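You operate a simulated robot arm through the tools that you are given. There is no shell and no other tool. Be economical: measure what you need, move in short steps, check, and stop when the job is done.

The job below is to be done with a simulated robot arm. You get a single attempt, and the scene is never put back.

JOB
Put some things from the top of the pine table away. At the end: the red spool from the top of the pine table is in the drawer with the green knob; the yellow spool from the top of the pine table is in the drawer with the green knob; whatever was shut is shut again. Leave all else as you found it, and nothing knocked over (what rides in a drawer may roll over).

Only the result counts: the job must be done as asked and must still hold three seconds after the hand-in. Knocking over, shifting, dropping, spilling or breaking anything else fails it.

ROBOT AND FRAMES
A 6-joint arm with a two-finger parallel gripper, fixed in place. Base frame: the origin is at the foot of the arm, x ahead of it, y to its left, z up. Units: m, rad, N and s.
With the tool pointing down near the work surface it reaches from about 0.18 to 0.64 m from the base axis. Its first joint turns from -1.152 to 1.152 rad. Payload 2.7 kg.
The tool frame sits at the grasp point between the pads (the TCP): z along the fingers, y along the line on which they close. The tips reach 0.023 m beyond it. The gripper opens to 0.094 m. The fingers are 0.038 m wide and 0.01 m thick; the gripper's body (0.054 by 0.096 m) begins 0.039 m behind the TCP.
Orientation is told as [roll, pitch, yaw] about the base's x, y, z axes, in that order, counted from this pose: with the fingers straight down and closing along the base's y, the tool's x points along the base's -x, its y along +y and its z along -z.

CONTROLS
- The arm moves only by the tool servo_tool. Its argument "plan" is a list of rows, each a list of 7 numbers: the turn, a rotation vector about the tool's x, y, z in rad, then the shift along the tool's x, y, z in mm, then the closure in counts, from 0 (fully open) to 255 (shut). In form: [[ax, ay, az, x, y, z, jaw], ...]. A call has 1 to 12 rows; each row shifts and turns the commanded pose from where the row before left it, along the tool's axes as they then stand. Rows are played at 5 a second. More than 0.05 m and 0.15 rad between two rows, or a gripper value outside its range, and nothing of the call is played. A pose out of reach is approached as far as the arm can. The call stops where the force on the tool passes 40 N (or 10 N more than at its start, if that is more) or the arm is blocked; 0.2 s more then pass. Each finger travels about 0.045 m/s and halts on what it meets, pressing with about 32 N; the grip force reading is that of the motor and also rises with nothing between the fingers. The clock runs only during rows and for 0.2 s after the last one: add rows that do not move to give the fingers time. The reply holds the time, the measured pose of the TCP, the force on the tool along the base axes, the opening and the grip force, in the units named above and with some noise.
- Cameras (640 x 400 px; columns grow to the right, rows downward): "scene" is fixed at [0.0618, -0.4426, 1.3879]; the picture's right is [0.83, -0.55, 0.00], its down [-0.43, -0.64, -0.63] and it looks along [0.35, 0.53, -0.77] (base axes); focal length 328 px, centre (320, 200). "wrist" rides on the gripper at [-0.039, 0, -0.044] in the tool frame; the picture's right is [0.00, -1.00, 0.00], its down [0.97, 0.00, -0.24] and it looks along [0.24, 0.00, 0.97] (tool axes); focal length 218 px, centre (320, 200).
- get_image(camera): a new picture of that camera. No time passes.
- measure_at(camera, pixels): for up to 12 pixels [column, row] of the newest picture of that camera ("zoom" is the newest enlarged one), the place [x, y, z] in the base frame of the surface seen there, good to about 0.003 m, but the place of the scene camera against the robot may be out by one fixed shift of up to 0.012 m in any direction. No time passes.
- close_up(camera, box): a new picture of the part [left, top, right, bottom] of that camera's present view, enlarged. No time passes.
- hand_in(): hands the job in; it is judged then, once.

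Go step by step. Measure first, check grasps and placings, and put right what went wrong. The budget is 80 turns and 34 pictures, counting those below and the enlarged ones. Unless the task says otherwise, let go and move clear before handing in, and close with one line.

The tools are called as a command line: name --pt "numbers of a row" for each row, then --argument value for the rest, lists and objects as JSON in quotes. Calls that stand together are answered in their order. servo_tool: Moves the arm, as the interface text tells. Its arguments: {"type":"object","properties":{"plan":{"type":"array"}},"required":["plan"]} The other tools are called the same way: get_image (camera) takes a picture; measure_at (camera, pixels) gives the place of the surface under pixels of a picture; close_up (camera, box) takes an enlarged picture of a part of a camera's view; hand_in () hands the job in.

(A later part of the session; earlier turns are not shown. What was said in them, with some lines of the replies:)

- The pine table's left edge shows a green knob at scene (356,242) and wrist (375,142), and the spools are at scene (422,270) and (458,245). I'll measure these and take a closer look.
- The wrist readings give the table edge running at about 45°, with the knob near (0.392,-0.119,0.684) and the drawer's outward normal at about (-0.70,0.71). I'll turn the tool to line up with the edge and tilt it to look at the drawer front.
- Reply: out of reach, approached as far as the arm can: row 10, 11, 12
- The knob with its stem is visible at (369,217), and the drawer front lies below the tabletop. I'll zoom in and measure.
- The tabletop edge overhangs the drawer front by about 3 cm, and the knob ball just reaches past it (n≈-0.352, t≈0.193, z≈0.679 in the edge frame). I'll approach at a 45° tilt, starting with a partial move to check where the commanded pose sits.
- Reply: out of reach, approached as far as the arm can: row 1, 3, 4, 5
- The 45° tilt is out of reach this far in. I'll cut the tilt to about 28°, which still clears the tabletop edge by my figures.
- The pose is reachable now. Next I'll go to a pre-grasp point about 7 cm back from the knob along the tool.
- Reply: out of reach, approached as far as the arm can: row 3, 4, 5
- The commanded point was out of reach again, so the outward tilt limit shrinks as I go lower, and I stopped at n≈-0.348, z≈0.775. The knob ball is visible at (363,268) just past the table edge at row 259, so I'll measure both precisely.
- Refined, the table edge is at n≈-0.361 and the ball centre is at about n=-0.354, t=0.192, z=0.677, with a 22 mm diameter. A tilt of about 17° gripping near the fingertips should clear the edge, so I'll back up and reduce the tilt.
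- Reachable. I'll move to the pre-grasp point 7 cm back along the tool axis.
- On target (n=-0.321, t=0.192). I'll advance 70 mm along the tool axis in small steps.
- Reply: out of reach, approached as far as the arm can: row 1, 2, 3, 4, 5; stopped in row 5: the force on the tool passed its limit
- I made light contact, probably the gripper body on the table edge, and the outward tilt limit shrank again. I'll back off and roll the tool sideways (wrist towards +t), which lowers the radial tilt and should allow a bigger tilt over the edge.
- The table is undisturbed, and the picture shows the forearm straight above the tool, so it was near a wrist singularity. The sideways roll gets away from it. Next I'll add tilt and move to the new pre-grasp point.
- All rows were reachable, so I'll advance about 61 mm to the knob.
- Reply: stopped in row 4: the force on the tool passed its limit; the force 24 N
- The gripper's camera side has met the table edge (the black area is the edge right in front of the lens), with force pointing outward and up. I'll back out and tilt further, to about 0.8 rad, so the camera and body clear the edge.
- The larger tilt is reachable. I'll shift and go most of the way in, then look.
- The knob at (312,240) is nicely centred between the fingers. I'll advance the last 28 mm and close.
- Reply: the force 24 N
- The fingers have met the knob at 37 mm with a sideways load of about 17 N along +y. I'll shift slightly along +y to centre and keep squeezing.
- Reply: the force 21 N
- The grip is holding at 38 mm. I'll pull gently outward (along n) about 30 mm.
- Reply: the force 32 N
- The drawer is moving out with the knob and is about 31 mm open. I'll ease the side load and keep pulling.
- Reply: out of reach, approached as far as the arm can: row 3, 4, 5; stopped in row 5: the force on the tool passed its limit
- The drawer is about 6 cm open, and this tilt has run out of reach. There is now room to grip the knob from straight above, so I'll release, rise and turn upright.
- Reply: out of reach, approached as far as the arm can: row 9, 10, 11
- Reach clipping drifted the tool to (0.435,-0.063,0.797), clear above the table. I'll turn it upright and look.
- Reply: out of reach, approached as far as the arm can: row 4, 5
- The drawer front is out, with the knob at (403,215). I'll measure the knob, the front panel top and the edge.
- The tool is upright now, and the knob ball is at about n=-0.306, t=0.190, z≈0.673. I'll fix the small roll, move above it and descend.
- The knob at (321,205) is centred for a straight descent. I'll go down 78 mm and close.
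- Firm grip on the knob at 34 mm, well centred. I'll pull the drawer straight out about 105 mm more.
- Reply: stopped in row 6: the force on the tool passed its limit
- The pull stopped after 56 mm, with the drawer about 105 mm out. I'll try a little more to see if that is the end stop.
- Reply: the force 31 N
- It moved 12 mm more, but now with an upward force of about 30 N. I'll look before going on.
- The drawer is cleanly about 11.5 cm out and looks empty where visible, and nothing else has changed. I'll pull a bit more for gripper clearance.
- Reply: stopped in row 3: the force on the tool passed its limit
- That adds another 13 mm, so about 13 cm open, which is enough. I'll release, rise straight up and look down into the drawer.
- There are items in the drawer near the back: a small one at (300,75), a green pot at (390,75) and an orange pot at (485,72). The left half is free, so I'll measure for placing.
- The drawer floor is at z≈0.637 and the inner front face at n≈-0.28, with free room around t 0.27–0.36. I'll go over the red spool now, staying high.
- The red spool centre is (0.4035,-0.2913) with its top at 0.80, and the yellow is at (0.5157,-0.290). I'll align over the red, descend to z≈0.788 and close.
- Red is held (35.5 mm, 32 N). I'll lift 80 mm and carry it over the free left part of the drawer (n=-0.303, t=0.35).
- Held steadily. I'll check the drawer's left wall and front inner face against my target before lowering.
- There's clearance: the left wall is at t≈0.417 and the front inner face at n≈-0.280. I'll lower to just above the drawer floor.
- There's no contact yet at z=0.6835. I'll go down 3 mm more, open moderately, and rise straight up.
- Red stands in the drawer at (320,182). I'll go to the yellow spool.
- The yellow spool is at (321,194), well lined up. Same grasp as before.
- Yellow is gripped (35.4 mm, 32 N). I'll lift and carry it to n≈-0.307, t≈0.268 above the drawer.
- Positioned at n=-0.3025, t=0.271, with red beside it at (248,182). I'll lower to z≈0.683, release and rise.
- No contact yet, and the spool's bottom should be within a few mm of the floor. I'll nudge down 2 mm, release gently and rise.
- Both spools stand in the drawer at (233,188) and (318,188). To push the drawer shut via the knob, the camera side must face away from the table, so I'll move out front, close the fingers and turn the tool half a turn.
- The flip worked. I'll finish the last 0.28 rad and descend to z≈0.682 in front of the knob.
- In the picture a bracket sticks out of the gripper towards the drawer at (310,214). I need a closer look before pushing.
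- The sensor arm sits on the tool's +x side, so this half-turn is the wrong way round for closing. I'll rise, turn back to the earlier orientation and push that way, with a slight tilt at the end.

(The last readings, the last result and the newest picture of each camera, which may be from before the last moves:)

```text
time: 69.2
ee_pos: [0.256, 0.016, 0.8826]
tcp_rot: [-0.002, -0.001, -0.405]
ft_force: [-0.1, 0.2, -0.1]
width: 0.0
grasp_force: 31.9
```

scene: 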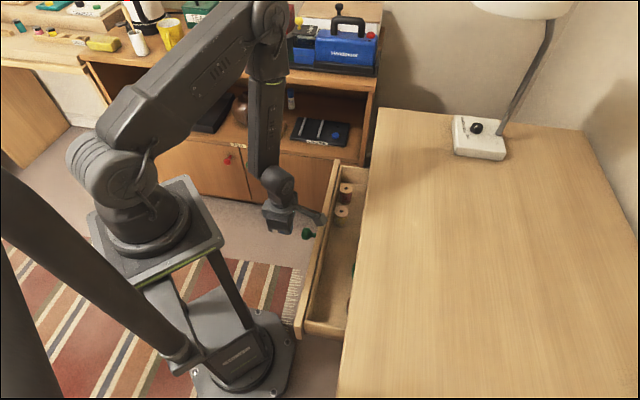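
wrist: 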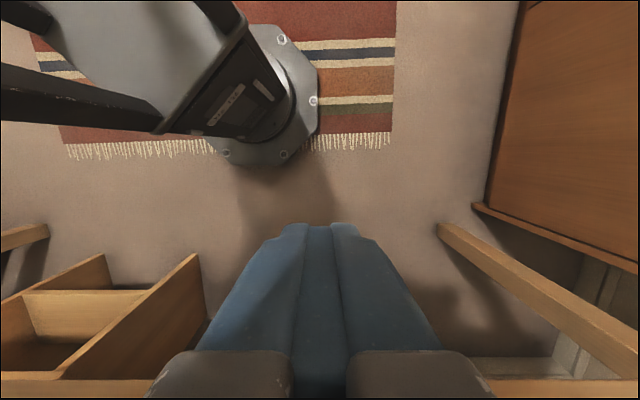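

I'll finish the turn and descend to z≈0.687 in front of the knob.

servo_tool --pt "0 0 0.14 0 0 0 255" --pt "0 0 0.14 0 0 0 255" --pt "0 0 0.1 0 0 0 255" --pt "0 0 0 0 0 40 255" --pt "0 0 0 0 0 40 255" --pt "0 0 0 0 0 40 255" --pt "0 0 0 0 0 40 255" --pt "0 0 0 0 0 35 255" --pt "0 0 0 0 0 0 255"

```text
time: 71.2
ee_pos: [0.2547, 0.0175, 0.6849]
tcp_rot: [0.0, -0.001, -0.781]
ft_force: [0.0, -1.0, 0.3]
width: 0.0001
grasp_force: 31.8
```

In place at n=-0.168, t=0.1925. I'll push the knob inward gently.

servo_tool --pt "0 0 0 -16 0 0 255" --pt "0 0 0 -6 0 0 255" --pt "0 0 0 -6 0 0 255" --pt "0 0 0 -6 0 0 255" --pt "0 0 0 -6 0 0 255" --pt "0 0 0 -6 0 0 255" --pt "0 0 0 -6 0 0 255" --pt "0 0 0 -6 0 0 255" --pt "0 0 0 -6 0 0 255" --pt "0 0 0 -6 0 0 255"

```text
time: 73.4
ee_pos: [0.304, -0.0319, 0.6882]
tcp_rot: [-0.002, -0.002, -0.782]
ft_force: [-0.8, 1.0, 0.1]
width: 0.0
grasp_force: 31.9
```

There's almost no resistance at n=-0.2375. I'll continue to n≈-0.285 and check with a picture.

servo_tool --pt "0 0 0 -6 0 0 255" --pt "0 0 0 -6 0 0 255" --pt "0 0 0 -6 0 0 255" --pt "0 0 0 -6 0 0 255" --pt "0 0 0 -6 0 0 255" --pt "0 0 0 -6 0 0 255" --pt "0 0 0 -6 0 0 255" --pt "0 0 0 -6 0 0 255"

get_image --camera "wrist"

```text
time: 75.2
ee_pos: [0.3404, -0.0657, 0.6869]
tcp_rot: [0.001, -0.002, -0.783]
ft_force: [-0.8, 0.9, -0.3]
width: 0.0001
grasp_force: 31.9
```

```text
4 pictures are left
```

wrist: 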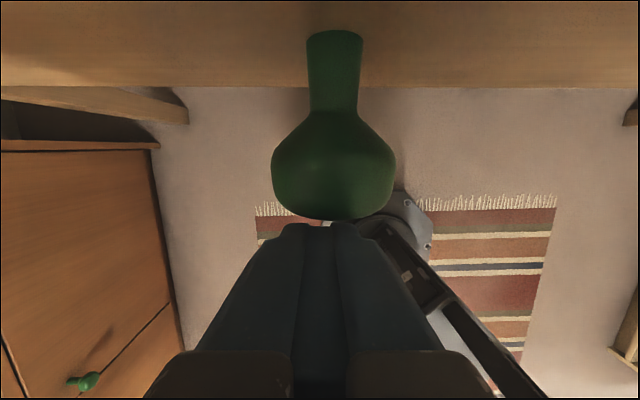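

The fingertips press squarely on the knob at (333,215). I'll add a tilt of about 0.25 rad before the last few centimetres so the camera side clears the table edge.

servo_tool --pt "0 -0.125 0 3 0 0 255" --pt "0 -0.125 0 3 0 0 255" --pt "0 0 0 0 0 0 255"

```text
time: 76.0
ee_pos: [0.3345, -0.0624, 0.686]
tcp_rot: [-0.002, -0.253, -0.78]
ft_force: [0.3, 0.0, -0.5]
width: 0.0
grasp_force: 31.8
out of reach, approached as far as the arm can: row 1
```

The tilt took. I'll push on in small steps to n≈-0.307.

servo_tool --pt "0 0 0 -5 0 1.3 255" --pt "0 0 0 -5 0 1.3 255" --pt "0 0 0 -5 0 1.3 255" --pt "0 0 0 -5 0 1.3 255" --pt "0 0 0 -5 0 1.3 255" --pt "0 0 0 0 0 0 255"

```text
time: 77.4
ee_pos: [0.3524, -0.0799, 0.6866]
tcp_rot: [-0.001, -0.251, -0.781]
ft_force: [-0.7, 0.4, -0.3]
width: 0.0
grasp_force: 32.0
```

At n=-0.306 with no resistance. I'll continue in 2.5 mm steps until the drawer seats.

servo_tool --pt "0 0 0 -2.5 0 0.6 255" --pt "0 0 0 -2.5 0 0.6 255" --pt "0 0 0 -2.5 0 0.6 255" --pt "0 0 0 -2.5 0 0.6 255" --pt "0 0 0 -1.5 0 0.4 255" --pt "0 0 0 0 0 0 255"

get_image --camera "wrist"

```text
time: 78.8
ee_pos: [0.3629, -0.0883, 0.6865]
tcp_rot: [0.0, -0.251, -0.781]
ft_force: [0.0, 0.0, -0.3]
width: 0.0
grasp_force: 32.4
```

```text
3 pictures are left
```

wrist: 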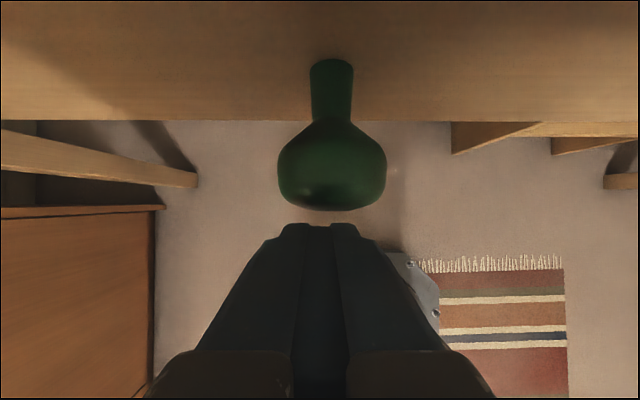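

There looks to be a small gap between the tips and the knob. I'll measure the knob front and drawer front face to see whether the drawer is seated.

measure_at --camera "wrist" --pixels '[[333, 205], [333, 190], [333, 170], [200, 90], [450, 90], [200, 112], [450, 112], [200, 40], [560, 125], [320, 224]]'

```text
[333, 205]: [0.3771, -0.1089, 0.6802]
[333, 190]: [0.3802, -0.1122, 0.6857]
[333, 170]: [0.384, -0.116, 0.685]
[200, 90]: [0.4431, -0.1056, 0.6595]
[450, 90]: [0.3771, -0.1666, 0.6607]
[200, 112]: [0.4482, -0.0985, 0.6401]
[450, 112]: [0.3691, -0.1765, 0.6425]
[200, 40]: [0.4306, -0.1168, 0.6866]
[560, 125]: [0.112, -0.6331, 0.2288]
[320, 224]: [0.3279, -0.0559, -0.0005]
```

The front face reads n≈-0.387 against about -0.390 at the start, so perhaps 1–3 mm remain. I'll press on in tiny steps until I feel the stop.

servo_tool --pt "0 0 0 -1.5 0 0.4 255" --pt "0 0 0 -1.5 0 0.4 255" --pt "0 0 0 -1.5 0 0.4 255" --pt "0 0 0 0 0 0 255"

```text
time: 79.8
ee_pos: [0.3632, -0.0917, 0.6876]
tcp_rot: [-0.002, -0.25, -0.781]
ft_force: [-2.8, 5.7, -2.7]
width: 0.0
grasp_force: 32.0
```

I now feel about 6 N opposing. A bit further to see if it is solid.

servo_tool --pt "0 0 0 -1.5 0 0.4 255" --pt "0 0 0 -1.5 0 0.4 255" --pt "0 0 0 -1.5 0 0.4 255" --pt "0 0 0 0 0 0 255"

get_image --camera "wrist"

```text
time: 80.5
ee_pos: [0.3649, -0.0913, 0.6871]
tcp_rot: [0.001, -0.242, -0.781]
ft_force: [-1.6, 1.9, 0.5]
width: 0.0
grasp_force: 32.1
stopped in row 3: the force on the tool passed its limit (the readings are from after the stop); the commanded pose is now the measured one
```

```text
2 pictures are left
```

wrist: 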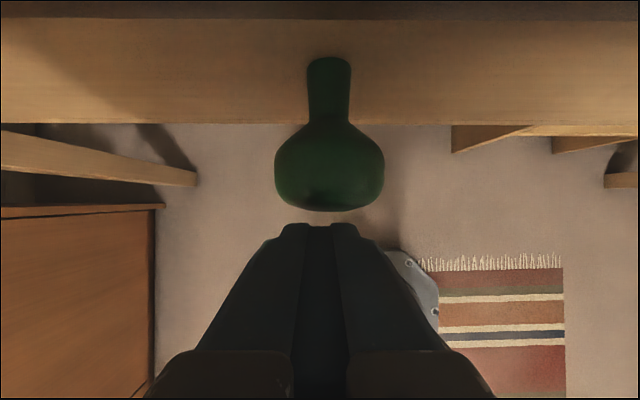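

The force limit stopped it, but it could be the table edge rather than the knob. I'll re-measure the front face and knob against the start values.

measure_at --camera "wrist" --pixels '[[200, 90], [450, 90], [200, 112], [450, 112], [200, 50], [450, 50], [330, 209], [330, 200], [330, 190], [330, 170], [276, 170], [384, 170]]'

```text
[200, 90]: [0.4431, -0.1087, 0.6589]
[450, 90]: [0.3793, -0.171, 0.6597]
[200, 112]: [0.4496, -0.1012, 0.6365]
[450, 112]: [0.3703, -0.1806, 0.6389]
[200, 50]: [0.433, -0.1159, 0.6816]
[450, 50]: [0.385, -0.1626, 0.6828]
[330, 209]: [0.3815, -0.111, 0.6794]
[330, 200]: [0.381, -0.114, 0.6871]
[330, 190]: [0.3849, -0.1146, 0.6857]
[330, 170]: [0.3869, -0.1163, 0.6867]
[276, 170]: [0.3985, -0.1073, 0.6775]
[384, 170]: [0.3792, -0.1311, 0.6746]
```

The front face now reads n≈-0.390 and the knob front -0.348, matching the starting values, so the drawer is shut. I'll back straight out, rise clear and verify with the scene camera.

servo_tool --pt "0 0 0 10 0 -2.5 255" --pt "0 0 0 20 0 -5 255" --pt "0 0.125 0 20 0 0 255" --pt "0 0.125 0 10 0 0 255" --pt "0 0 0 0 0 -30 255" --pt "0 0 0 0 0 -45 200" --pt "0 0 0 0 0 -45 120" --pt "0 0 0 0 0 -45 60" --pt "0 0 0 0 0 -45 0" --pt "0 0 0 0 0 0 0"

get_image --camera "wrist"

get_image --camera "scene"

```text
time: 82.7
ee_pos: [0.2964, -0.0319, 0.8687]
tcp_rot: [-0.037, -0.106, -0.776]
ft_force: [0.4, 0.2, -0.4]
width: 0.094
grasp_force: 0.1
out of reach, approached as far as the arm can: row 3, 4, 8, 9
```

```text
1 pictures are left
```

wrist: 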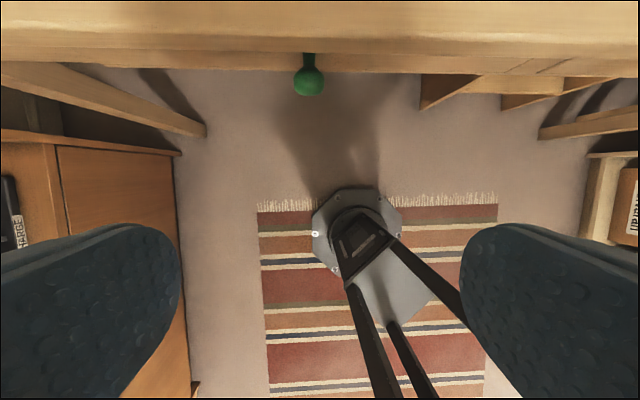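

```text
0 pictures are left
```

scene: 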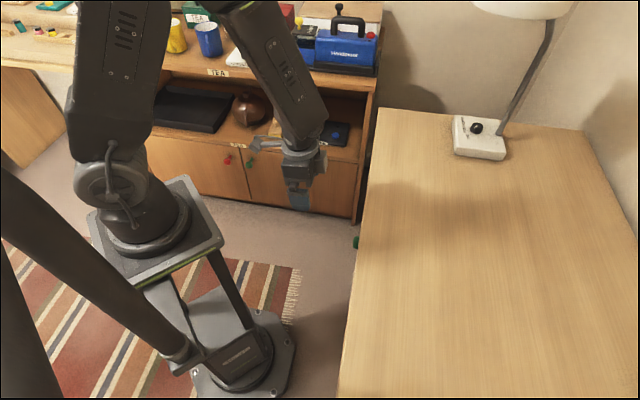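

The knob is back at scene (356,242) as at the start, the drawer is flush, and the tabletop is clear with nothing else disturbed. The arm is clear, so I'll hand in.

hand_in

```text
The job is handed in.
```

The red and yellow spools are in the drawer with the green knob, the drawer is shut again, and I saw nothing else moved or knocked over; I couldn't see inside once it was shut.
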